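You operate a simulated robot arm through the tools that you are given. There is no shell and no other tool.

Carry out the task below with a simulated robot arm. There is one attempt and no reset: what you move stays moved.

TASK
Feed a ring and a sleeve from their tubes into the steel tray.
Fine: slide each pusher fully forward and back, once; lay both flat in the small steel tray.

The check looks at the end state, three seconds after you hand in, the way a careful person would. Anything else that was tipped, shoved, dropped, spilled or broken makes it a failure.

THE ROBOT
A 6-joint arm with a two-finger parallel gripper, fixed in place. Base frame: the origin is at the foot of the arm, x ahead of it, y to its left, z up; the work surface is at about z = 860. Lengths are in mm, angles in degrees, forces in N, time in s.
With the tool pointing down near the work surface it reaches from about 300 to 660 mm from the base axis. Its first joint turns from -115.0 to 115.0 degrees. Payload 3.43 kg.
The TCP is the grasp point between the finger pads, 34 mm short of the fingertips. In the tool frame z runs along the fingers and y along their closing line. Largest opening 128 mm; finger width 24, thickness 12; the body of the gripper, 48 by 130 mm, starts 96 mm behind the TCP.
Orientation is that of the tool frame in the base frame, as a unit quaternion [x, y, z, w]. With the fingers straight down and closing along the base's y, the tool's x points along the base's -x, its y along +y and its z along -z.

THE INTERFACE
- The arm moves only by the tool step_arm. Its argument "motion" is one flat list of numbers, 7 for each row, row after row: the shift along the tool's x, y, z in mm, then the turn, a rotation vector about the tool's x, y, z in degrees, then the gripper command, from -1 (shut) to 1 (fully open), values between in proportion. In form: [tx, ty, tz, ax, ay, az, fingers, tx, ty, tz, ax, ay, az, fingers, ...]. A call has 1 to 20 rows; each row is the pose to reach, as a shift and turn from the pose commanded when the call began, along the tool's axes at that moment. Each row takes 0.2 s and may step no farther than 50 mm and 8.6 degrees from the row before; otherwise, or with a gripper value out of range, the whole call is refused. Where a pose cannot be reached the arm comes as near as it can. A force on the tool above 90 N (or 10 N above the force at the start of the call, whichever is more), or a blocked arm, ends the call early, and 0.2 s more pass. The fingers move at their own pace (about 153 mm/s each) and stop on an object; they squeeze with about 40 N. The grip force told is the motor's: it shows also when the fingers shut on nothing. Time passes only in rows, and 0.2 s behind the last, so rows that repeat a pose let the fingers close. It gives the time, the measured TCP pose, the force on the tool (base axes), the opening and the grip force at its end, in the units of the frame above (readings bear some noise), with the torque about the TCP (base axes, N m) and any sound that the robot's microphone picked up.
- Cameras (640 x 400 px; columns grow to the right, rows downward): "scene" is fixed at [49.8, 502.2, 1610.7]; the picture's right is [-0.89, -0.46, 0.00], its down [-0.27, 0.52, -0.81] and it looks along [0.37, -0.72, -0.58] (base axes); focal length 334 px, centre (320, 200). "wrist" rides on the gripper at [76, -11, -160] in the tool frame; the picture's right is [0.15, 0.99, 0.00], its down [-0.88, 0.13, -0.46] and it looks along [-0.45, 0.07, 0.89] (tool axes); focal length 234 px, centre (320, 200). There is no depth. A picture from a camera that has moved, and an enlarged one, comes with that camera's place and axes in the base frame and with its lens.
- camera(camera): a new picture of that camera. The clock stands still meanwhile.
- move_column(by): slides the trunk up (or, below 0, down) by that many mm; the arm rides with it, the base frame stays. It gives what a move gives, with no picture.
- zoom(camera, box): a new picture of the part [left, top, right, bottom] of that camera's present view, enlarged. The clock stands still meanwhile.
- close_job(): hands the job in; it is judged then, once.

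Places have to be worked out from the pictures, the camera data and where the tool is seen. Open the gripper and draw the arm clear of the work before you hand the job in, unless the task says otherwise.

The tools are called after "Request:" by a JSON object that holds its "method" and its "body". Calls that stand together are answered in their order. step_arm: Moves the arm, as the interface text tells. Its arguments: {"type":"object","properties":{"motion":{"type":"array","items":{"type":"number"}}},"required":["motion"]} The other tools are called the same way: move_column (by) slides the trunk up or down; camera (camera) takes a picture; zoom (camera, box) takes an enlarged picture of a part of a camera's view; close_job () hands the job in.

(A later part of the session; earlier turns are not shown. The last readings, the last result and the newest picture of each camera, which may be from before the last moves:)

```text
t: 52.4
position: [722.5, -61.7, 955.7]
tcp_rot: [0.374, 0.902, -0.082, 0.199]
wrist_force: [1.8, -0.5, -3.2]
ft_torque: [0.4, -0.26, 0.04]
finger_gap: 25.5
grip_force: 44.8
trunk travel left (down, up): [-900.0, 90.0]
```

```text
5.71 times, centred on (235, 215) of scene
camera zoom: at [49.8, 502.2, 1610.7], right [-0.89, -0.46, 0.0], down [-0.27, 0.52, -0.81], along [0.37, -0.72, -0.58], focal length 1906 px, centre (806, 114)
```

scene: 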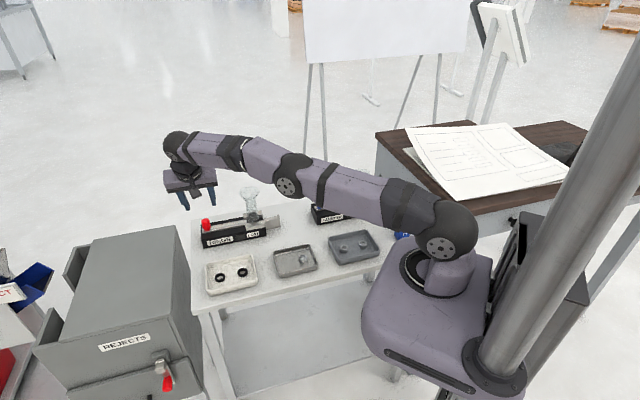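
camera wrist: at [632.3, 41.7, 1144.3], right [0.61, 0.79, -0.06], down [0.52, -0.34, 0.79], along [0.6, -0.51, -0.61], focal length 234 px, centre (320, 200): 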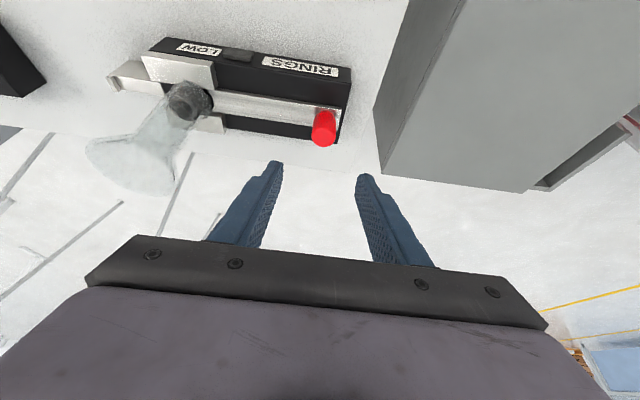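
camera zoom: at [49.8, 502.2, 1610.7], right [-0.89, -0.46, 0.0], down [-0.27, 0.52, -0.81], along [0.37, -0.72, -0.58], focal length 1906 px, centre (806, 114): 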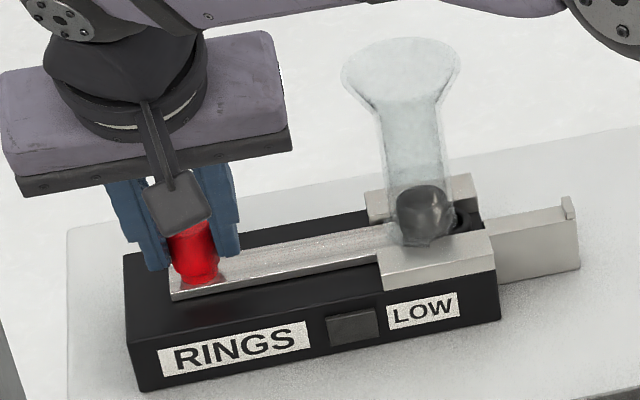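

The slide follows with low force. I continue another 20 mm.

Request:
{"method": "step_arm", "body": {"motion": [0, -4, 0, 0, 0, 0, -1, 0, -8, 0, 0, 0, 0, -1, 0, -12, 0, 0, 0, 0, -1, 0, -16, 0, 0, 0, 0, -1, 0, -20, 0, 0, 0, 0, -1]}}

Request:
{"method": "zoom", "body": {"camera": "scene", "box": [180, 180, 290, 250]}}

```text
t: 53.6
position: [708.5, -75.3, 956.1]
tcp_rot: [0.374, 0.902, -0.083, 0.199]
wrist_force: [0.4, 0.3, -6.0]
ft_torque: [0.08, -0.53, 0.16]
finger_gap: 25.6
grip_force: 45.0
trunk travel left (down, up): [-900.0, 90.0]
```

```text
5.71 times, centred on (235, 215) of scene
camera zoom: at [49.8, 502.2, 1610.7], right [-0.89, -0.46, 0.0], down [-0.27, 0.52, -0.81], along [0.37, -0.72, -0.58], focal length 1906 px, centre (806, 114)
```

zoom: 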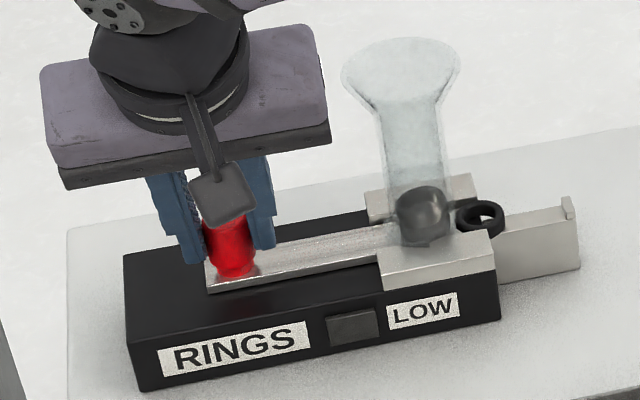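

A ring is emerging flat from under the tube, and the gripper stays in front of and clear of the funnel. I continue in finer steps.

Request:
{"method": "step_arm", "body": {"motion": [0, -3, 0, 0, 0, 0, -1, 0, -6, 0, 0, 0, 0, -1, 0, -9, 0, 0, 0, 0, -1, 0, -12, 0, 0, 0, 0, -1]}}

Request:
{"method": "zoom", "body": {"camera": "scene", "box": [180, 180, 290, 250]}}

```text
t: 54.6
position: [700.8, -83.6, 955.3]
tcp_rot: [0.374, 0.902, -0.083, 0.199]
wrist_force: [1.0, 0.9, -8.5]
ft_torque: [0.37, -0.5, -0.08]
finger_gap: 25.5
grip_force: 44.9
trunk travel left (down, up): [-900.0, 90.0]
```

```text
5.71 times, centred on (235, 215) of scene
camera zoom: at [49.8, 502.2, 1610.7], right [-0.89, -0.46, 0.0], down [-0.27, 0.52, -0.81], along [0.37, -0.72, -0.58], focal length 1906 px, centre (806, 114)
```

zoom: 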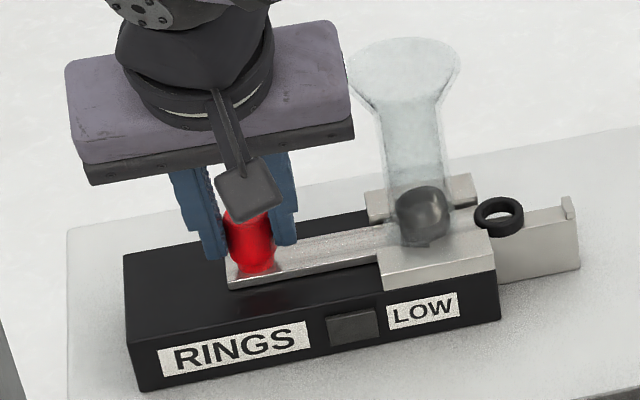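

Request:
{"method": "step_arm", "body": {"motion": [0, -2.5, 0, 0, 0, 0, -1, 0, -5, 0, 0, 0, 0, -1, 0, -7.5, 0, 0, 0, 0, -1, 0, -10, 0, 0, 0, 0, -1]}}

Request:
{"method": "zoom", "body": {"camera": "scene", "box": [180, 180, 290, 250]}}

```text
t: 55.6
position: [693.4, -91.0, 954.8]
tcp_rot: [0.374, 0.902, -0.083, 0.199]
wrist_force: [1.9, -1.0, -7.3]
ft_torque: [0.39, -0.25, 0.14]
finger_gap: 25.5
grip_force: 44.9
trunk travel left (down, up): [-900.0, 90.0]
```

```text
5.71 times, centred on (235, 215) of scene
camera zoom: at [49.8, 502.2, 1610.7], right [-0.89, -0.46, 0.0], down [-0.27, 0.52, -0.81], along [0.37, -0.72, -0.58], focal length 1906 px, centre (806, 114)
```

zoom: 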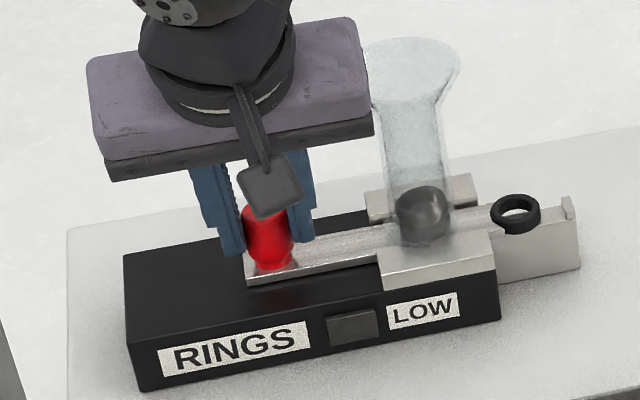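

Request:
{"method": "step_arm", "body": {"motion": [0, -2, 0, 0, 0, 0, -1, 0, -4, 0, 0, 0, 0, -1, 0, -6, 0, 0, 0, 0, -1]}}

Request:
{"method": "zoom", "body": {"camera": "scene", "box": [180, 180, 290, 250]}}

```text
t: 56.4
position: [688.6, -95.6, 956.1]
tcp_rot: [0.374, 0.902, -0.083, 0.199]
wrist_force: [0.7, -0.7, -8.2]
ft_torque: [0.22, -0.6, 0.12]
finger_gap: 25.6
grip_force: 45.3
trunk travel left (down, up): [-900.0, 90.0]
```

```text
5.71 times, centred on (235, 215) of scene
camera zoom: at [49.8, 502.2, 1610.7], right [-0.89, -0.46, 0.0], down [-0.27, 0.52, -0.81], along [0.37, -0.72, -0.58], focal length 1906 px, centre (806, 114)
```

zoom: 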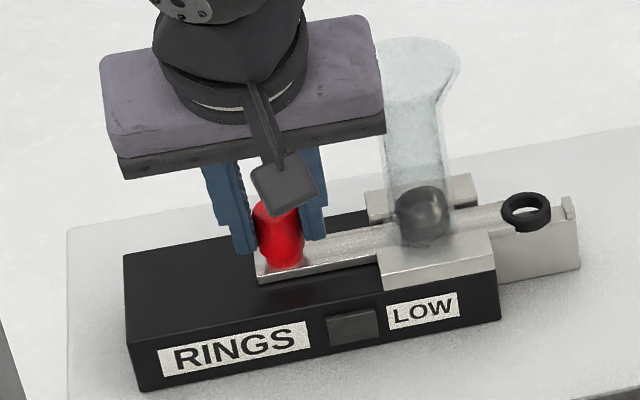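

Request:
{"method": "step_arm", "body": {"motion": [0, -1, 0, 0, 0, 0, -1, 0, -2, 0, 0, 0, 0, -1]}}

Request:
{"method": "step_arm", "body": {"motion": [0, -1, 0, 0, 0, 0, -1, 0, -2, 0, 0, 0, 0, -1]}}

Request:
{"method": "zoom", "body": {"camera": "scene", "box": [200, 180, 290, 240]}}

```text
t: 57.0
position: [687.4, -96.3, 954.6]
tcp_rot: [0.374, 0.902, -0.084, 0.2]
wrist_force: [0.1, -1.6, -5.8]
ft_torque: [0.48, -0.13, 0.01]
finger_gap: 25.3
grip_force: 45.2
trunk travel left (down, up): [-900.0, 90.0]
```

```text
t: 57.6
position: [687.7, -97.2, 955.6]
tcp_rot: [0.373, 0.902, -0.083, 0.2]
wrist_force: [5.6, 3.0, -4.1]
ft_torque: [0.62, 1.01, -0.12]
finger_gap: 25.4
grip_force: 44.9
trunk travel left (down, up): [-900.0, 90.0]
```

```text
6.67 times, centred on (245, 210) of scene
camera zoom: at [49.8, 502.2, 1610.7], right [-0.89, -0.46, 0.0], down [-0.27, 0.52, -0.81], along [0.37, -0.72, -0.58], focal length 2224 px, centre (820, 133)
```

zoom: 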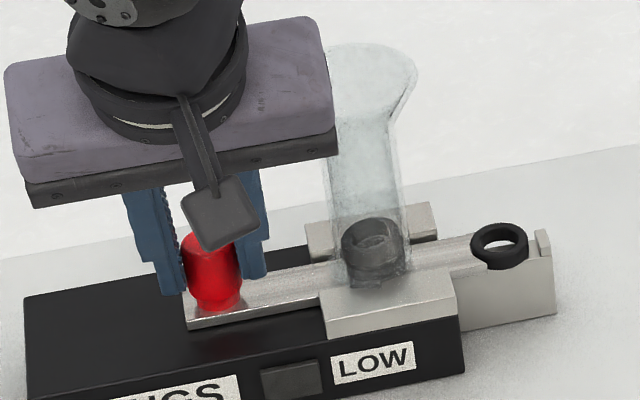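

The resistance has begun (about 6 N) with the ring near the lip. I press 2 mm more to confirm the forward stop.

Request:
{"method": "step_arm", "body": {"motion": [0, -1, 0, 0, 0, 0, -1, 0, -2, 0, 0, 0, 0, -1]}}

Request:
{"method": "zoom", "body": {"camera": "scene", "box": [200, 180, 290, 240]}}

```text
t: 58.2
position: [687.4, -96.4, 956.2]
tcp_rot: [0.372, 0.903, -0.081, 0.2]
wrist_force: [10.3, 8.7, -6.5]
ft_torque: [0.72, 0.69, 0.24]
finger_gap: 25.5
grip_force: 45.2
trunk travel left (down, up): [-900.0, 90.0]
```

```text
6.67 times, centred on (245, 210) of scene
camera zoom: at [49.8, 502.2, 1610.7], right [-0.89, -0.46, 0.0], down [-0.27, 0.52, -0.81], along [0.37, -0.72, -0.58], focal length 2224 px, centre (820, 133)
```

zoom: 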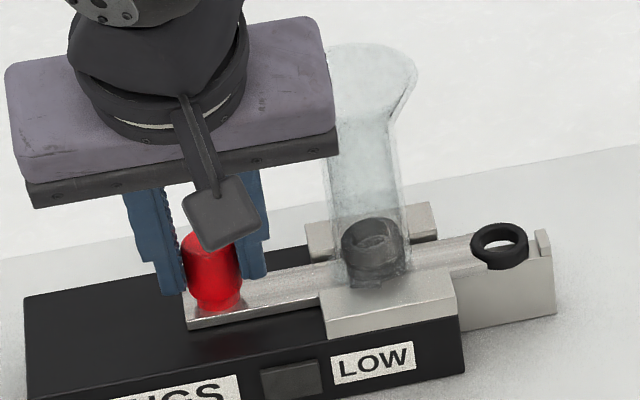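

The stop is confirmed: 13.5 N with no further motion, about 70 mm of travel measured from the slide's rear edge, the same as the other feeder. Now I pull the pusher back, 30 mm first.

Request:
{"method": "step_arm", "body": {"motion": [0, 4, 0, 0, 0, 0, -1, 0, 8, 0, 0, 0, 0, -1, 0, 12, 0, 0, 0, 0, -1, 0, 16, 0, 0, 0, 0, -1, 0, 20, 0, 0, 0, 0, -1, 0, 25, 0, 0, 0, 0, -1, 0, 30, 0, 0, 0, 0, -1]}}

Request:
{"method": "zoom", "body": {"camera": "scene", "box": [180, 180, 290, 250]}}

```text
t: 59.8
position: [705.5, -78.1, 955.9]
tcp_rot: [0.375, 0.902, -0.084, 0.199]
wrist_force: [-2.4, 2.8, -3.9]
ft_torque: [1.02, 0.66, -0.06]
finger_gap: 25.4
grip_force: 45.1
trunk travel left (down, up): [-900.0, 90.0]
```

```text
5.71 times, centred on (235, 215) of scene
camera zoom: at [49.8, 502.2, 1610.7], right [-0.89, -0.46, 0.0], down [-0.27, 0.52, -0.81], along [0.37, -0.72, -0.58], focal length 1906 px, centre (806, 114)
```

zoom: 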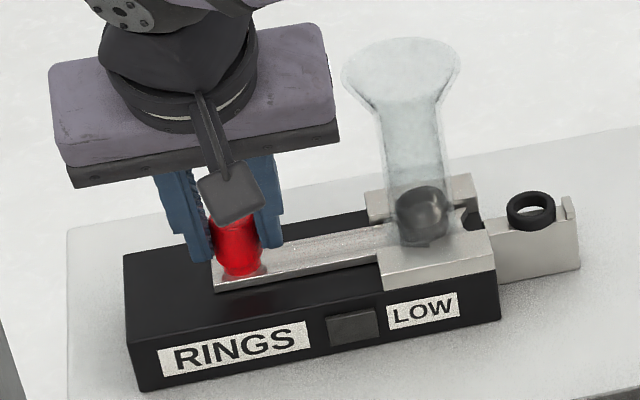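

The ring rests on the rail by the lip. I continue back 41 mm.

Request:
{"method": "step_arm", "body": {"motion": [0, 5, 0, 0, 0, 0, -1, 0, 10, 0, 0, 0, 0, -1, 0, 15, 0, 0, 0, 0, -1, 0, 20, 0, 0, 0, 0, -1, 0, 25, 0, 0, 0, 0, -1, 0, 30, 0, 0, 0, 0, -1, 0, 34, 0, 0, 0, 0, -1, 0, 38, 0, 0, 0, 0, -1, 0, 41, 0, 0, 0, 0, -1]}}

Request:
{"method": "zoom", "body": {"camera": "scene", "box": [180, 180, 290, 250]}}

```text
t: 61.8
position: [735.5, -48.2, 956.8]
tcp_rot: [0.374, 0.902, -0.084, 0.199]
wrist_force: [0.5, 0.1, -5.3]
ft_torque: [-0.14, -0.54, -0.12]
finger_gap: 25.2
grip_force: 44.6
trunk travel left (down, up): [-900.0, 90.0]
```

```text
5.71 times, centred on (235, 215) of scene
camera zoom: at [49.8, 502.2, 1610.7], right [-0.89, -0.46, 0.0], down [-0.27, 0.52, -0.81], along [0.37, -0.72, -0.58], focal length 1906 px, centre (806, 114)
```

zoom: 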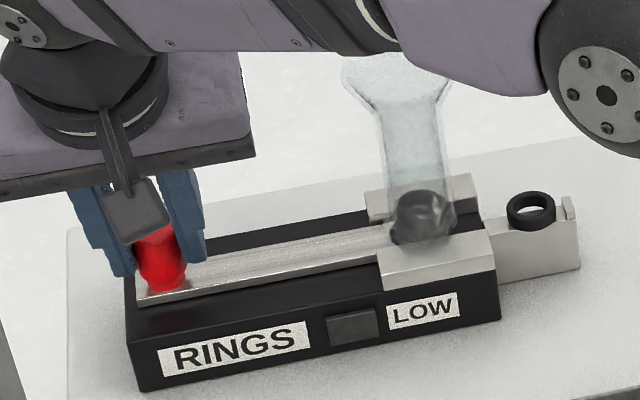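

Nearly home. I creep the last few millimetres until the rear stop resists.

Request:
{"method": "step_arm", "body": {"motion": [0, 1.5, 0, 0, 0, 0, -1, 0, 3, 0, 0, 0, 0, -1]}}

Request:
{"method": "step_arm", "body": {"motion": [0, 1, 0, 0, 0, 0, -1, 0, 2, 0, 0, 0, 0, -1]}}

Request:
{"method": "zoom", "body": {"camera": "scene", "box": [180, 180, 290, 250]}}

```text
t: 62.4
position: [736.0, -46.6, 955.8]
tcp_rot: [0.374, 0.902, -0.083, 0.199]
wrist_force: [-0.6, 0.0, -4.2]
ft_torque: [0.26, -0.32, 0.03]
finger_gap: 25.6
grip_force: 44.8
trunk travel left (down, up): [-900.0, 90.0]
```

```text
t: 63.0
position: [736.6, -47.8, 956.0]
tcp_rot: [0.374, 0.902, -0.083, 0.199]
wrist_force: [-2.5, -3.4, -3.4]
ft_torque: [0.32, -0.2, 0.0]
finger_gap: 25.5
grip_force: 45.1
trunk travel left (down, up): [-900.0, 90.0]
```

```text
5.71 times, centred on (235, 215) of scene
camera zoom: at [49.8, 502.2, 1610.7], right [-0.89, -0.46, 0.0], down [-0.27, 0.52, -0.81], along [0.37, -0.72, -0.58], focal length 1906 px, centre (806, 114)
```

zoom: 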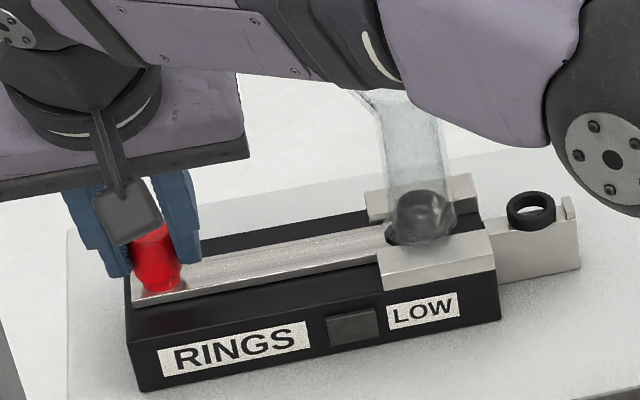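

Request:
{"method": "step_arm", "body": {"motion": [0, 1.5, 0, 0, 0, 0, -1, 0, 1.5, 0, 0, 0, 0, -1]}}

```text
t: 63.6
position: [736.5, -47.2, 955.8]
tcp_rot: [0.374, 0.902, -0.082, 0.2]
wrist_force: [-3.4, -3.8, -4.2]
ft_torque: [0.23, -0.12, -0.17]
finger_gap: 25.3
grip_force: 45.4
trunk travel left (down, up): [-900.0, 90.0]
```

Request:
{"method": "step_arm", "body": {"motion": [0, 1, 0, 0, 0, 0, -1, 0, 2, 0, 0, 0, 0, -1]}}

Request:
{"method": "zoom", "body": {"camera": "scene", "box": [180, 180, 290, 250]}}

```text
t: 64.2
position: [736.6, -46.2, 955.8]
tcp_rot: [0.375, 0.901, -0.085, 0.201]
wrist_force: [-2.4, -12.9, -3.7]
ft_torque: [0.33, 0.3, -0.15]
finger_gap: 25.4
grip_force: 45.0
out of reach, approached as far as the arm can: row 2
trunk travel left (down, up): [-900.0, 90.0]
```

```text
5.71 times, centred on (235, 215) of scene
camera zoom: at [49.8, 502.2, 1610.7], right [-0.89, -0.46, 0.0], down [-0.27, 0.52, -0.81], along [0.37, -0.72, -0.58], focal length 1906 px, centre (806, 114)
```

zoom: 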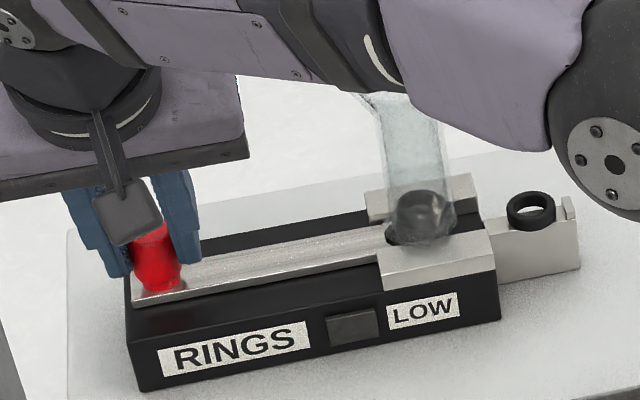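

The rear stop is confirmed at 11 N, with the slide's rear edge exactly at its starting pixel; the arm is also at its reach limit. I unload, open, then lift straight up.

Request:
{"method": "step_arm", "body": {"motion": [0, -1.5, 0, 0, 0, 0, -1, 0, -3, 0, 0, 0, 0, -1, 0, -3, 0, 0, 0, 0, -0.4, 0, -3, 0, 0, 0, 0, 0, 0, -3, 0, 0, 0, 0, 0]}}

Request:
{"method": "zoom", "body": {"camera": "wrist", "box": [250, 110, 390, 220]}}

```text
t: 65.4
position: [734.4, -45.0, 957.0]
tcp_rot: [0.373, 0.902, -0.083, 0.2]
wrist_force: [-0.2, -0.5, -0.4]
ft_torque: [0.03, 0.02, 0.0]
finger_gap: 64.3
grip_force: 0.0
trunk travel left (down, up): [-900.0, 90.0]
```

```text
3.64 times, centred on (320, 165) of wrist
camera zoom: at [631.6, 42.3, 1068.9], right [0.61, 0.79, -0.06], down [0.52, -0.34, 0.79], along [0.6, -0.51, -0.62], focal length 852 px, centre (320, 327)
```

zoom: 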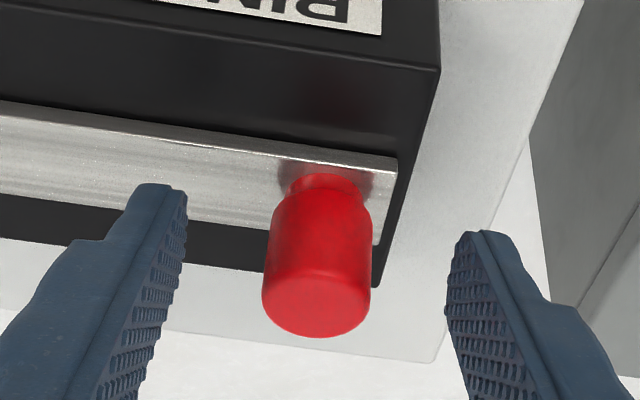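

Released cleanly. I lift 80 mm straight up, then retreat toward the base side while returning the tool to vertical.

Request:
{"method": "step_arm", "body": {"motion": [-6.3, 0, -13.6, 0, 0, 0, 0, -16.9, 0, -36.2, 0, 0, 0, 0, -33.8, 0, -72.5, 0, 0, 0, 0, -11, 0, -83, 0, 6, 0, 0, 11.5, 0, -93.5, 0, 12, 0, 0, 34, 0, -104, 0, 18, 0, 0, 56.8, 0, -114.8, 0, 25, 0, 0, 56.8, 0, -114.8, 0, 25, 0, 0]}}

Request:
{"method": "zoom", "body": {"camera": "scene", "box": [170, 140, 300, 250]}}

Request:
{"method": "camera", "body": {"camera": "wrist"}}

```text
t: 67.2
position: [659.7, 24.0, 1034.9]
tcp_rot: [0.383, 0.924, 0.001, -0.001]
wrist_force: [-0.1, 0.1, 0.0]
ft_torque: [0.01, -0.02, -0.02]
finger_gap: 63.8
grip_force: 0.0
out of reach, approached as far as the arm can: row 7, 8
trunk travel left (down, up): [-900.0, 90.0]
```

```text
3.64 times, centred on (235, 195) of scene
camera zoom: at [49.8, 502.2, 1610.7], right [-0.89, -0.46, 0.0], down [-0.27, 0.52, -0.81], along [0.37, -0.72, -0.58], focal length 1213 px, centre (629, 218)
```

zoom: 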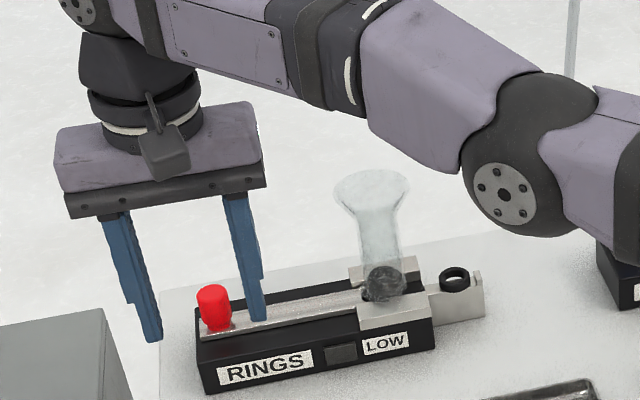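

```text
taken
camera wrist: at [598.3, 69.0, 1195.0], right [0.6, 0.8, 0.0], down [0.72, -0.53, 0.45], along [0.36, -0.27, -0.89], focal length 234 px, centre (320, 200)
```

wrist: 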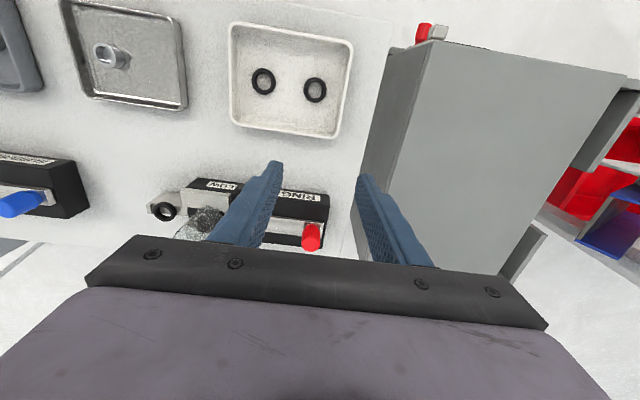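

The ring lies on the rail in view. I zoom in to locate it with this wrist pose.

Request:
{"method": "zoom", "body": {"camera": "wrist", "box": [120, 160, 240, 250]}}

Request:
{"method": "zoom", "body": {"camera": "scene", "box": [245, 195, 295, 235]}}

```text
4.44 times, centred on (180, 205) of wrist
camera zoom: at [598.3, 69.0, 1195.0], right [0.6, 0.8, 0.0], down [0.72, -0.53, 0.45], along [0.36, -0.27, -0.89], focal length 1041 px, centre (942, 178)
```

zoom: 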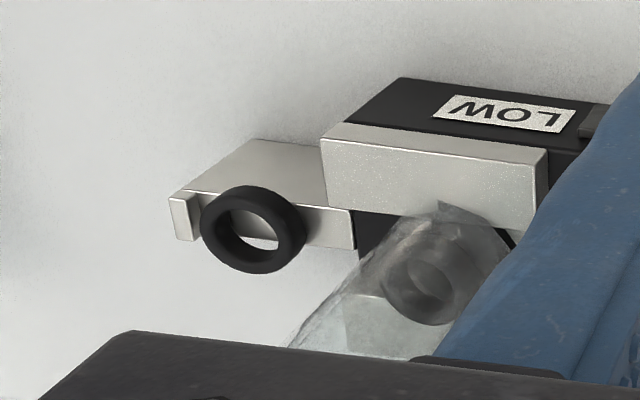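

```text
10.00 times, centred on (270, 215) of scene
camera zoom: at [49.8, 502.2, 1610.7], right [-0.89, -0.46, 0.0], down [-0.27, 0.52, -0.81], along [0.37, -0.72, -0.58], focal length 3336 px, centre (820, 50)
```

zoom: 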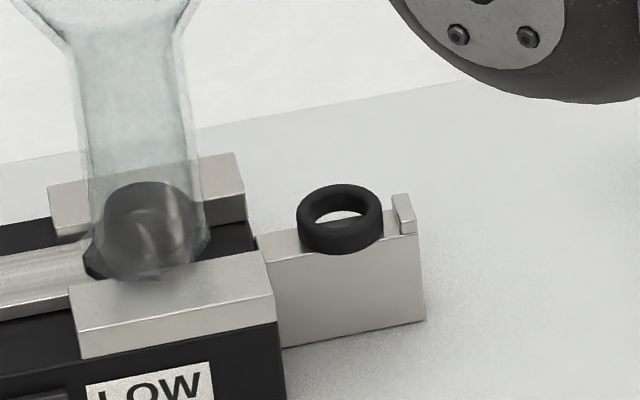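

Both views put the ring at about (601, -207), top z≈911, flat on the rail. I rise to z≈1115 and move above it while yawing back 90° so the fingers close across the rail.

Request:
{"method": "step_arm", "body": {"motion": [0, 0, -40, 0, 0, 0, 0, 0, 0, -80, 0, 0, 0, 0, -11, -20, -80, 0, 0, -8, 0, -22, -40, -80, 0, 0, -16, 0, -33, -59, -80, 0, 0, -24, 0, -44, -79, -80, 0, 0, -32, 0, -55, -99, -80, 0, 0, -40, 0, -66, -118, -80, 0, 0, -48, 0, -77, -138, -80, 0, 0, -56, 0, -88, -158, -80, 0, 0, -64, 0, -99, -178, -80, 0, 0, -72, 0, -110, -197, -80, 0, 0, -80, 0, -121, -217, -80, 0, 0, -88, 0, -121, -217, -80, 0, 0, -90, 0, -121, -217, -80, 0, 0, -90, 0]}}

Request:
{"method": "camera", "body": {"camera": "wrist"}}

Request:
{"method": "camera", "body": {"camera": "scene"}}

```text
t: 70.4
position: [588.8, -214.8, 1116.8]
tcp_rot: [-0.383, 0.924, 0.0, 0.0]
wrist_force: [-0.1, 0.5, 0.6]
ft_torque: [0.0, 0.0, -0.03]
finger_gap: 64.1
grip_force: 0.1
out of reach, approached as far as the arm can: row 1, 2, 3
trunk travel left (down, up): [-900.0, 90.0]
```

```text
taken
camera wrist: at [543.5, -277.6, 1275.3], right [-0.8, 0.59, 0.0], down [0.53, 0.72, 0.46], along [0.27, 0.37, -0.89], focal length 234 px, centre (320, 200)
```

wrist: 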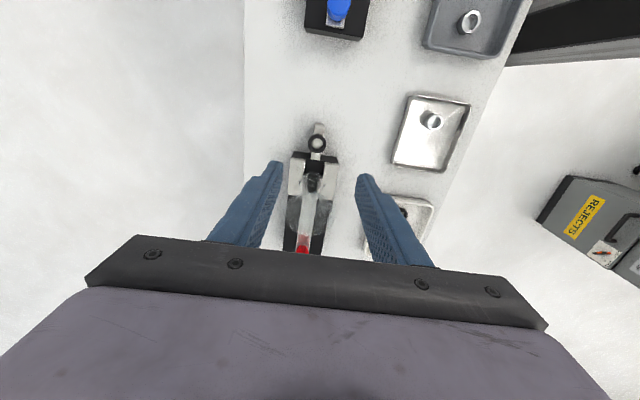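

```text
taken
```

scene: 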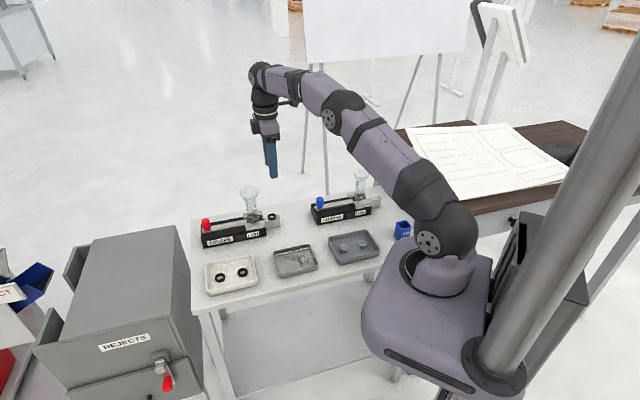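

Request:
{"method": "zoom", "body": {"camera": "wrist", "box": [260, 100, 380, 200]}}

```text
4.00 times, centred on (320, 150) of wrist
camera zoom: at [543.5, -277.6, 1275.3], right [-0.8, 0.59, 0.0], down [0.53, 0.72, 0.46], along [0.27, 0.37, -0.89], focal length 937 px, centre (320, 400)
```

zoom: 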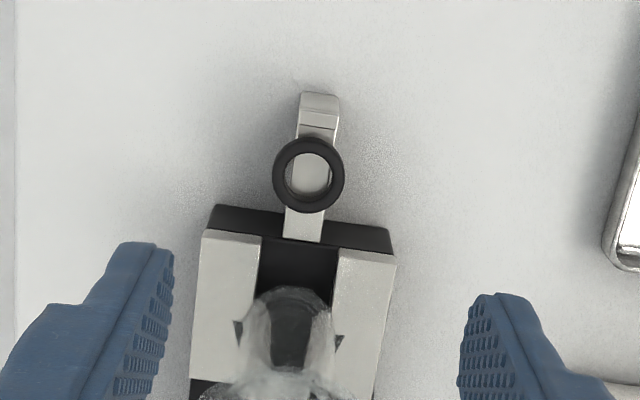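

The ring is confirmed at about (599.5, -208). As with the sleeve, I tilt 15° away from the funnel and descend to z≈985, offset slightly so the fingers are centred on it.

Request:
{"method": "step_arm", "body": {"motion": [-3, -1, 0, 0, -5, 0, 0, -6.6, -2, 0, 0, -10, 0, 0, -6.6, -2, 25, 0, -15, 0, 0, -6.6, -2, 65, 0, -15, 0, 0, -6.6, -2, 105, 0, -15, 0, 0, -6.6, -2, 131, 0, -15, 0, 0, -6.6, -2, 131, 0, -15, 0, 0]}}

Request:
{"method": "zoom", "body": {"camera": "wrist", "box": [250, 100, 390, 220]}}

Request:
{"method": "zoom", "body": {"camera": "scene", "box": [210, 130, 320, 240]}}

```text
t: 72.0
position: [594.6, -213.2, 982.8]
tcp_rot: [-0.379, 0.916, 0.049, 0.12]
wrist_force: [-0.1, 0.1, 0.0]
ft_torque: [0.0, 0.01, 0.0]
finger_gap: 64.1
grip_force: 0.1
trunk travel left (down, up): [-900.0, 90.0]
```

```text
3.33 times, centred on (320, 160) of wrist
camera zoom: at [522.4, -301.9, 1117.8], right [-0.8, 0.6, -0.04], down [0.43, 0.61, 0.67], along [0.42, 0.52, -0.74], focal length 781 px, centre (320, 333)
```

zoom: 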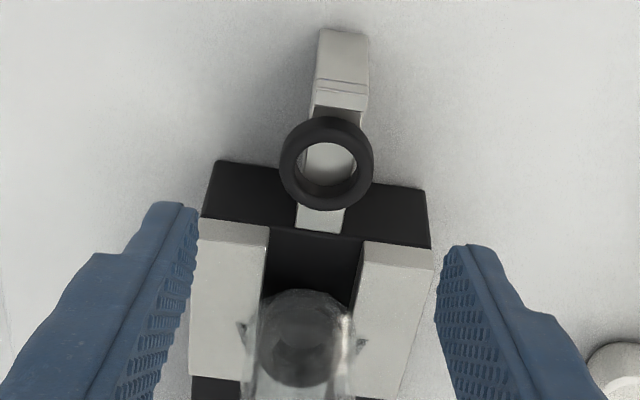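

```text
3.64 times, centred on (265, 185) of scene
camera zoom: at [49.8, 502.2, 1610.7], right [-0.89, -0.46, 0.0], down [-0.27, 0.52, -0.81], along [0.37, -0.72, -0.58], focal length 1213 px, centre (520, 254)
```

zoom: 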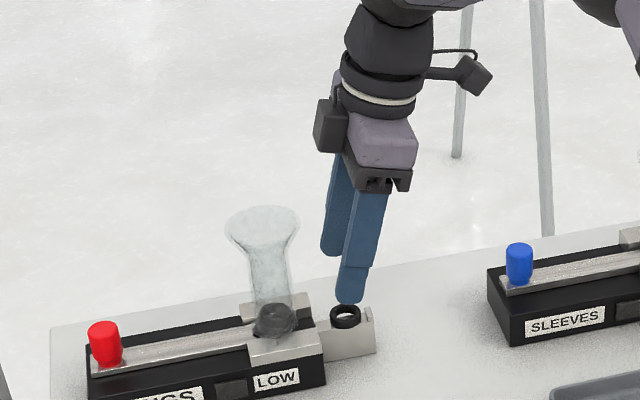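

Aligned within about 1 mm. I descend 54 mm so the tips straddle the ring and rail.

Request:
{"method": "step_arm", "body": {"motion": [3.9, 0, 14.5, 0, 0, 0, 0, 7.8, 0, 29, 0, 0, 0, 0, 11, 0, 41, 0, 0, 0, -0.1, 14, 0, 52.2, 0, 0, 0, -0.2, 14, 0, 52.2, 0, 0, 0, -0.2]}}

Request:
{"method": "zoom", "body": {"camera": "wrist", "box": [250, 120, 390, 220]}}

Request:
{"method": "zoom", "body": {"camera": "scene", "box": [230, 160, 310, 230]}}

```text
t: 73.2
position: [596.4, -212.4, 929.8]
tcp_rot: [-0.38, 0.916, 0.05, 0.12]
wrist_force: [-0.2, 0.2, 0.2]
ft_torque: [0.04, 0.02, 0.02]
finger_gap: 51.5
grip_force: 0.1
trunk travel left (down, up): [-900.0, 90.0]
```

```text
4.00 times, centred on (320, 170) of wrist
camera zoom: at [523.6, -301.6, 1065.0], right [-0.8, 0.6, -0.04], down [0.43, 0.61, 0.67], along [0.42, 0.52, -0.74], focal length 937 px, centre (320, 320)
```

zoom: 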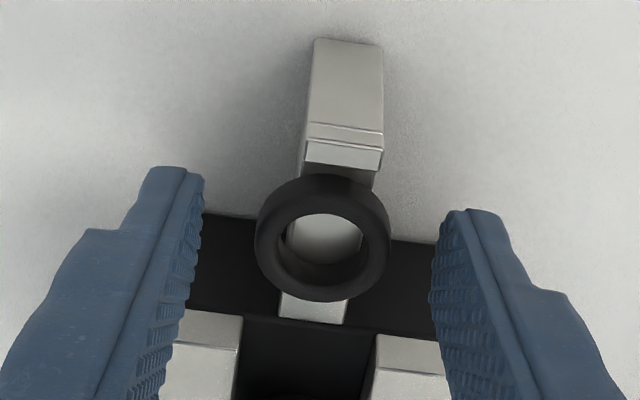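

```text
5.71 times, centred on (270, 195) of scene
camera zoom: at [49.8, 502.2, 1610.7], right [-0.89, -0.46, 0.0], down [-0.27, 0.52, -0.81], along [0.37, -0.72, -0.58], focal length 1906 px, centre (606, 229)
```

zoom: 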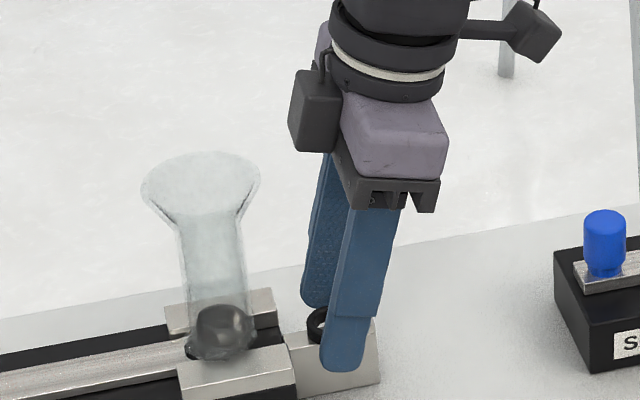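

Ring and fingers are centred. I lower 3 mm more for a full bite on the thin ring, then close.

Request:
{"method": "step_arm", "body": {"motion": [0.8, 0, 2.9, 0, 0, 0, -0.2, 0.8, 0, 2.9, 0, 0, 0, -0.4, 0.8, 0, 2.9, 0, 0, 0, -0.55, 0.8, 0, 2.9, 0, 0, 0, -0.8, 0.8, 0, 2.9, 0, 0, 0, -1, 0.8, 0, 2.9, 0, 0, 0, -1]}}

Request:
{"method": "zoom", "body": {"camera": "wrist", "box": [250, 120, 390, 220]}}

Request:
{"method": "zoom", "body": {"camera": "scene", "box": [230, 160, 310, 230]}}

```text
t: 74.6
position: [595.8, -211.5, 927.4]
tcp_rot: [-0.38, 0.916, 0.05, 0.12]
wrist_force: [0.8, -0.9, -0.2]
ft_torque: [-0.03, 0.0, -0.01]
finger_gap: 19.3
grip_force: 40.2
trunk travel left (down, up): [-900.0, 90.0]
```

```text
4.00 times, centred on (320, 170) of wrist
camera zoom: at [523.6, -301.2, 1062.1], right [-0.8, 0.6, -0.04], down [0.43, 0.61, 0.67], along [0.42, 0.52, -0.74], focal length 937 px, centre (320, 320)
```

zoom: 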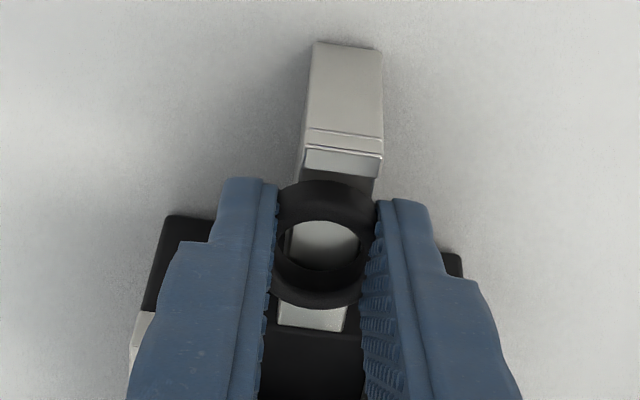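

```text
5.71 times, centred on (270, 195) of scene
camera zoom: at [49.8, 502.2, 1610.7], right [-0.89, -0.46, 0.0], down [-0.27, 0.52, -0.81], along [0.37, -0.72, -0.58], focal length 1906 px, centre (606, 229)
```

zoom: 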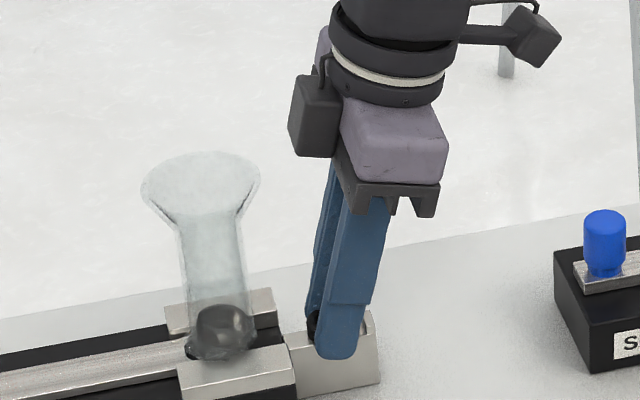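

The gap reads 19.3 mm, less than the ring's 28 mm, so I look closer: the ring may be soft and squeezed oval, or may have shifted.

Request:
{"method": "zoom", "body": {"camera": "wrist", "box": [290, 150, 350, 205]}}

Request:
{"method": "zoom", "body": {"camera": "scene", "box": [255, 200, 295, 232]}}

```text
7.27 times, centred on (320, 178) of wrist
camera zoom: at [523.6, -301.2, 1062.1], right [-0.8, 0.6, -0.04], down [0.43, 0.61, 0.67], along [0.42, 0.52, -0.74], focal length 1703 px, centre (320, 364)
```

zoom: 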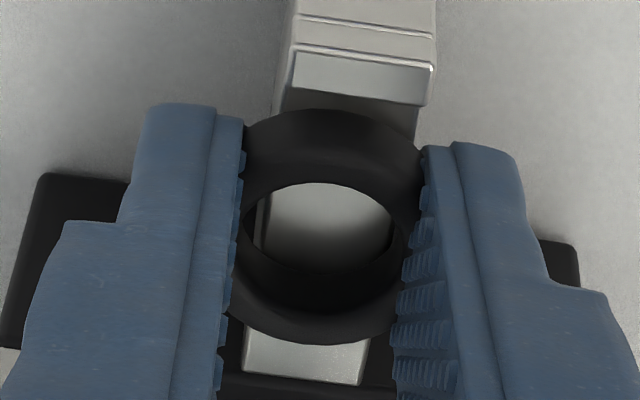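

```text
12.50 times, centred on (275, 216) of scene
camera zoom: at [49.8, 502.2, 1610.7], right [-0.89, -0.46, 0.0], down [-0.27, 0.52, -0.81], along [0.37, -0.72, -0.58], focal length 4170 px, centre (882, 0)
```

zoom: 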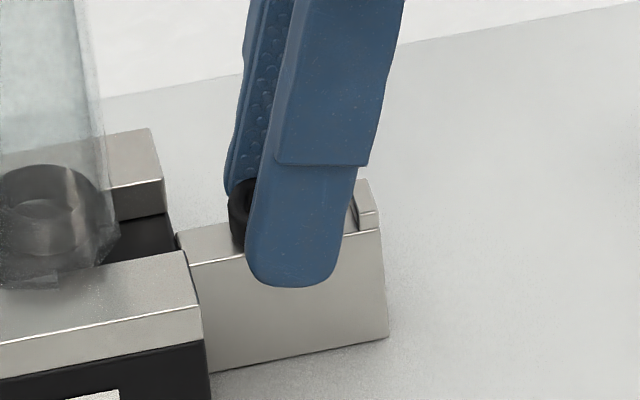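

The ring looks like soft rubber with the pads pressed into it. I lift 10 mm slowly to test whether it comes along.

Request:
{"method": "step_arm", "body": {"motion": [-0.5, 0, -2, 0, 0, 0, -1, -1, 0, -3.9, 0, 0, 0, -1, -1.6, 0, -5.8, 0, 0, 0, -1, -2.6, 0, -9.7, 0, 0, 0, -1]}}

Request:
{"method": "zoom", "body": {"camera": "scene", "box": [255, 195, 295, 227]}}

Request:
{"method": "zoom", "body": {"camera": "wrist", "box": [280, 140, 360, 210]}}

```text
t: 75.6
position: [595.7, -211.4, 937.9]
tcp_rot: [-0.38, 0.916, 0.05, 0.121]
wrist_force: [-0.5, -0.7, 0.6]
ft_torque: [-0.01, 0.03, 0.01]
finger_gap: 19.3
grip_force: 39.7
trunk travel left (down, up): [-900.0, 90.0]
```

```text
12.50 times, centred on (275, 211) of scene
camera zoom: at [49.8, 502.2, 1610.7], right [-0.89, -0.46, 0.0], down [-0.27, 0.52, -0.81], along [0.37, -0.72, -0.58], focal length 4170 px, centre (882, 62)
```

zoom: 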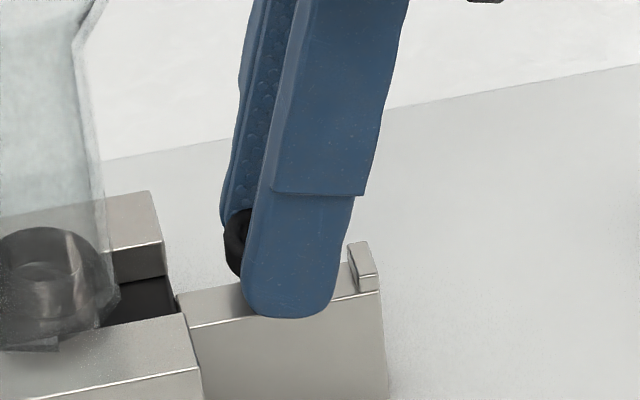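

```text
5.71 times, centred on (320, 175) of wrist
camera zoom: at [523.4, -300.8, 1073.3], right [-0.8, 0.6, -0.04], down [0.43, 0.61, 0.67], along [0.42, 0.52, -0.74], focal length 1338 px, centre (320, 343)
```

zoom: 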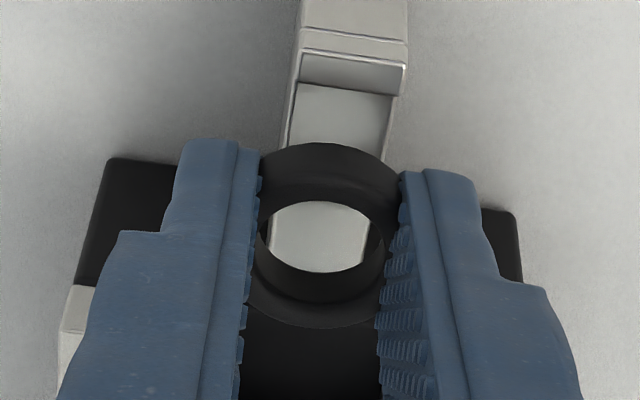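

The ring came up with the gripper (gap steady at 19.3). Keeping the same tilt so it stays flat, I raise it to z≈1010 and carry it sideways, away from the funnel, to above the free half of the steel tray.

Request:
{"method": "step_arm", "body": {"motion": [-4.5, 0, -17, 0, 0, 0, -1, -9.3, 0, -35, 0, 0, 0, -1, -18.6, 0, -69.5, 0, 0, 0, -1, -17.3, 37, -69.9, 0, 0, 0, -1, -16, 75, -70.2, 0, 0, 0, -1, -14.6, 112, -70.6, 0, 0, 0, -1, -13.2, 149, -71, 0, 0, 0, -1, -11.9, 186.4, -71.3, 0, 0, 0, -1, -11.9, 186.4, -71.3, 0, 0, 0, -1]}}

Request:
{"method": "camera", "body": {"camera": "wrist"}}

Request:
{"method": "zoom", "body": {"camera": "scene", "box": [230, 180, 350, 290]}}

```text
t: 77.6
position: [458.7, -84.1, 1011.2]
tcp_rot: [-0.38, 0.916, 0.05, 0.12]
wrist_force: [0.1, -0.4, 0.5]
ft_torque: [0.01, 0.0, -0.04]
finger_gap: 19.5
grip_force: 40.1
trunk travel left (down, up): [-900.0, 90.0]
```

```text
taken
camera wrist: at [386.9, -173.1, 1146.2], right [-0.8, 0.6, -0.04], down [0.43, 0.61, 0.67], along [0.42, 0.52, -0.74], focal length 234 px, centre (320, 200)
```

wrist: 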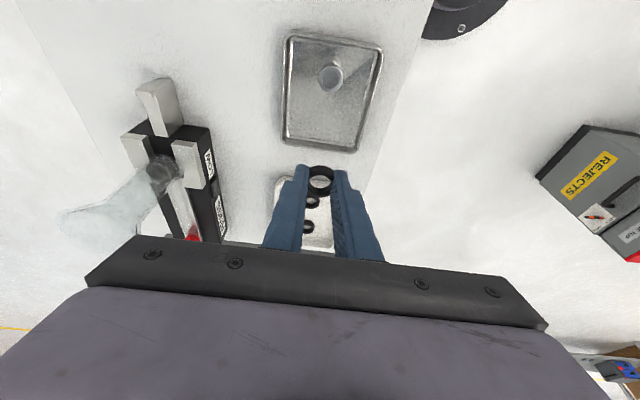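

```text
3.64 times, centred on (290, 235) of scene
camera zoom: at [49.8, 502.2, 1610.7], right [-0.89, -0.46, 0.0], down [-0.27, 0.52, -0.81], along [0.37, -0.72, -0.58], focal length 1213 px, centre (429, 73)
```

zoom: 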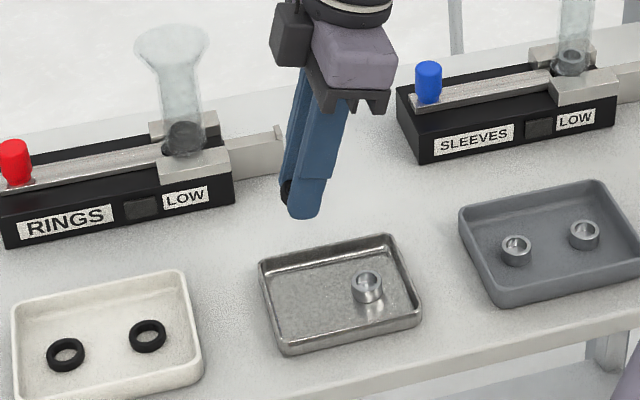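

The tray's free half is directly below: the ring will land near (462, -81), about 50 mm from the sleeve. I descend to z≈910.

Request:
{"method": "step_arm", "body": {"motion": [7.8, 0, 29, 0, 0, 0, -1, 15.5, 0, 58, 0, 0, 0, -1, 22, 0, 82, 0, 0, 0, -1, 26.2, 0, 97.6, 0, 0, 0, -1, 26.2, 0, 97.6, 0, 0, 0, -1]}}

Request:
{"method": "zoom", "body": {"camera": "wrist", "box": [250, 70, 390, 210]}}

Request:
{"method": "zoom", "body": {"camera": "scene", "box": [260, 205, 340, 275]}}

```text
t: 78.8
position: [457.4, -84.3, 908.2]
tcp_rot: [-0.379, 0.916, 0.05, 0.121]
wrist_force: [-0.5, 0.2, -0.4]
ft_torque: [-0.01, -0.01, 0.01]
finger_gap: 19.5
grip_force: 39.7
trunk travel left (down, up): [-900.0, 90.0]
```

```text
2.86 times, centred on (320, 140) of wrist
camera zoom: at [386.2, -173.9, 1044.1], right [-0.8, 0.6, -0.04], down [0.43, 0.61, 0.67], along [0.42, 0.52, -0.74], focal length 669 px, centre (320, 371)
```

zoom: 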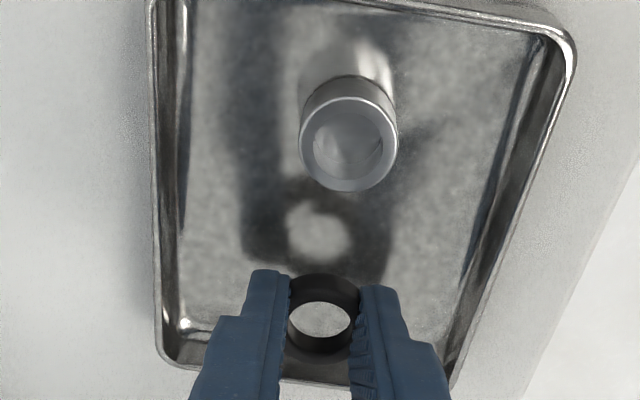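

```text
5.71 times, centred on (300, 240) of scene
camera zoom: at [49.8, 502.2, 1610.7], right [-0.89, -0.46, 0.0], down [-0.27, 0.52, -0.81], along [0.37, -0.72, -0.58], focal length 1906 px, centre (434, -29)
```

zoom: 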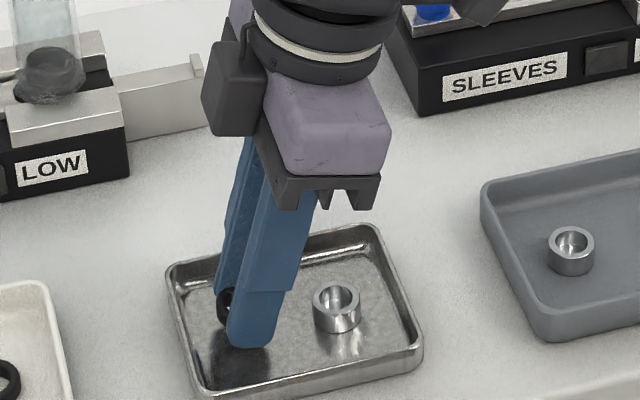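

Request:
{"method": "step_arm", "body": {"motion": [0.7, 0, 2.5, 0, 0, 0, -1, 1.3, 0, 5, 0, 0, 0, -1, 1.3, 0, 5, 0, 0, 0, -1]}}

Request:
{"method": "step_arm", "body": {"motion": [0.25, 0, 1, 0, 0, 0, -1, 0.5, 0, 2, 0, 0, 0, -1]}}

Request:
{"method": "zoom", "body": {"camera": "wrist", "box": [270, 130, 370, 210]}}

```text
t: 79.6
position: [458.6, -84.4, 903.6]
tcp_rot: [-0.38, 0.916, 0.05, 0.121]
wrist_force: [0.9, 0.0, 0.0]
ft_torque: [0.01, 0.0, -0.02]
finger_gap: 19.4
grip_force: 39.8
trunk travel left (down, up): [-900.0, 90.0]
```

```text
t: 80.2
position: [460.2, -84.8, 901.8]
tcp_rot: [-0.38, 0.916, 0.05, 0.121]
wrist_force: [1.0, -0.1, 0.1]
ft_torque: [0.0, 0.0, 0.01]
finger_gap: 19.4
grip_force: 40.1
trunk travel left (down, up): [-900.0, 90.0]
```

```text
5.00 times, centred on (320, 170) of wrist
camera zoom: at [387.4, -173.9, 1036.3], right [-0.8, 0.6, -0.04], down [0.43, 0.61, 0.67], along [0.42, 0.52, -0.74], focal length 1171 px, centre (320, 350)
```

zoom: 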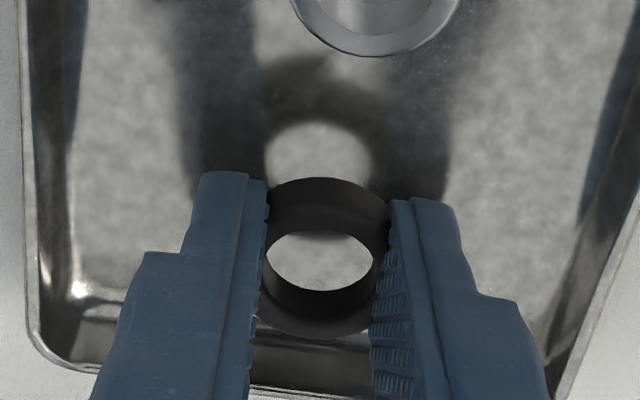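

No contact yet at z≈902. I lower 2 mm more.

Request:
{"method": "step_arm", "body": {"motion": [0.25, 0, 1, 0, 0, 0, -1, 0.5, 0, 2, 0, 0, 0, -1]}}

Request:
{"method": "zoom", "body": {"camera": "wrist", "box": [270, 130, 370, 210]}}

```text
t: 80.8
position: [459.7, -85.0, 900.6]
tcp_rot: [-0.379, 0.916, 0.049, 0.121]
wrist_force: [0.0, -0.3, 2.3]
ft_torque: [0.01, 0.06, 0.0]
finger_gap: 19.1
grip_force: 39.5
trunk travel left (down, up): [-900.0, 90.0]
```

```text
5.00 times, centred on (320, 170) of wrist
camera zoom: at [386.6, -173.5, 1034.5], right [-0.8, 0.6, -0.04], down [0.43, 0.61, 0.67], along [0.42, 0.52, -0.74], focal length 1171 px, centre (320, 350)
```

zoom: 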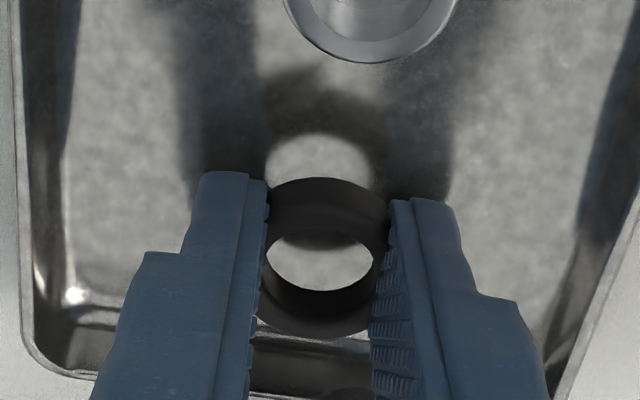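

Light floor contact (2.3 N). I open gradually to let the ring down.

Request:
{"method": "step_arm", "body": {"motion": [0, 0, 0, 0, 0, 0, -0.69, 0, 0, 0, 0, 0, 0, -0.67, 0, 0, 0, 0, 0, 0, -0.65, 0, 0, 0, 0, 0, 0, -0.63]}}

Request:
{"method": "zoom", "body": {"camera": "wrist", "box": [270, 130, 370, 210]}}

Request:
{"method": "zoom", "body": {"camera": "scene", "box": [270, 215, 330, 275]}}

```text
t: 81.8
position: [457.9, -83.4, 899.6]
tcp_rot: [-0.379, 0.916, 0.048, 0.121]
wrist_force: [-0.4, -0.8, 6.2]
ft_torque: [0.0, 0.07, 0.09]
finger_gap: 24.8
grip_force: 1.2
trunk travel left (down, up): [-900.0, 90.0]
```

```text
5.00 times, centred on (320, 170) of wrist
camera zoom: at [386.0, -173.1, 1034.6], right [-0.8, 0.6, -0.04], down [0.43, 0.61, 0.67], along [0.42, 0.52, -0.74], focal length 1171 px, centre (320, 350)
```

zoom: 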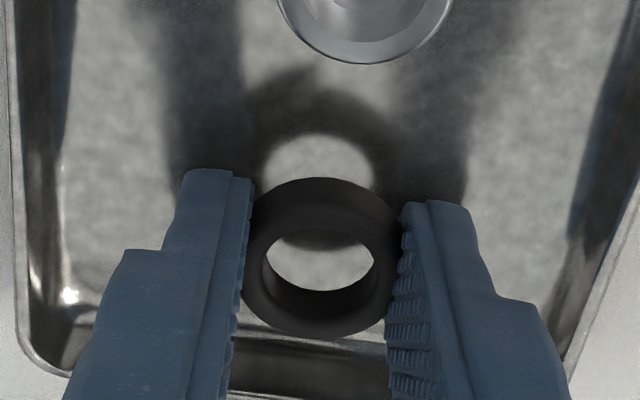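

```text
6.67 times, centred on (300, 245) of scene
camera zoom: at [49.8, 502.2, 1610.7], right [-0.89, -0.46, 0.0], down [-0.27, 0.52, -0.81], along [0.37, -0.72, -0.58], focal length 2224 px, centre (453, -100)
```

zoom: 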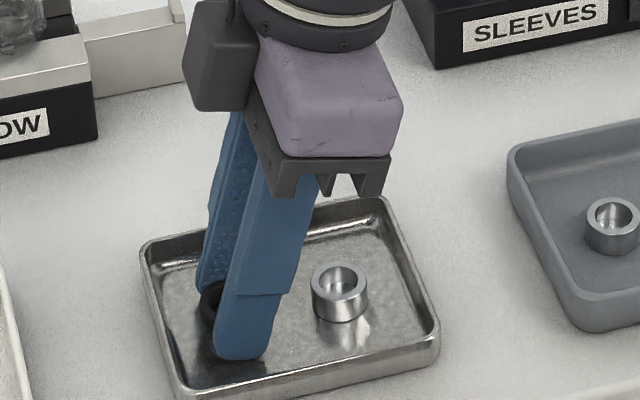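

The ring is springy and still lightly held at 24.8 mm. I keep opening in small steps.

Request:
{"method": "step_arm", "body": {"motion": [0, 0, 0, 0, 0, 0, -0.61, 0, 0, 0, 0, 0, 0, -0.59, 0, 0, 0, 0, 0, 0, -0.57, 0, 0, 0, 0, 0, 0, -0.55, 0, 0, 0, 0, 0, 0, -0.53]}}

Request:
{"method": "zoom", "body": {"camera": "wrist", "box": [270, 130, 370, 210]}}

Request:
{"method": "zoom", "body": {"camera": "scene", "box": [270, 215, 330, 275]}}

```text
t: 83.0
position: [459.0, -84.7, 899.6]
tcp_rot: [-0.38, 0.916, 0.048, 0.121]
wrist_force: [3.4, -6.1, 8.6]
ft_torque: [-0.11, -0.04, 0.04]
finger_gap: 27.9
grip_force: 0.2
trunk travel left (down, up): [-900.0, 90.0]
```

```text
5.00 times, centred on (320, 170) of wrist
camera zoom: at [386.9, -174.2, 1034.5], right [-0.8, 0.6, -0.04], down [0.42, 0.61, 0.67], along [0.43, 0.52, -0.74], focal length 1171 px, centre (320, 350)
```

zoom: 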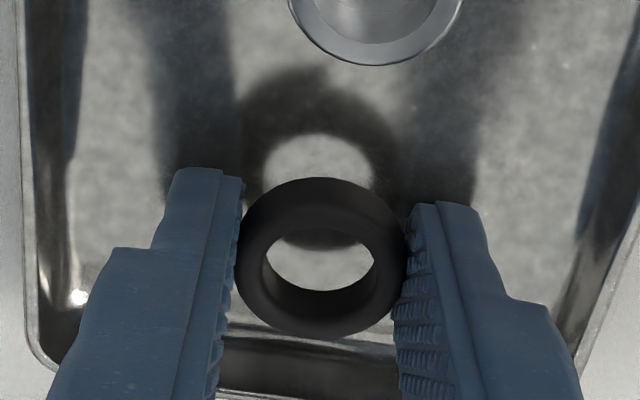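

```text
6.67 times, centred on (300, 245) of scene
camera zoom: at [49.8, 502.2, 1610.7], right [-0.89, -0.46, 0.0], down [-0.27, 0.52, -0.81], along [0.37, -0.72, -0.58], focal length 2224 px, centre (453, -100)
```

zoom: 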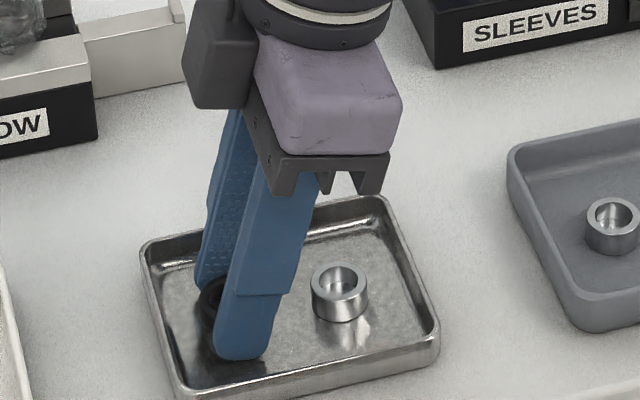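

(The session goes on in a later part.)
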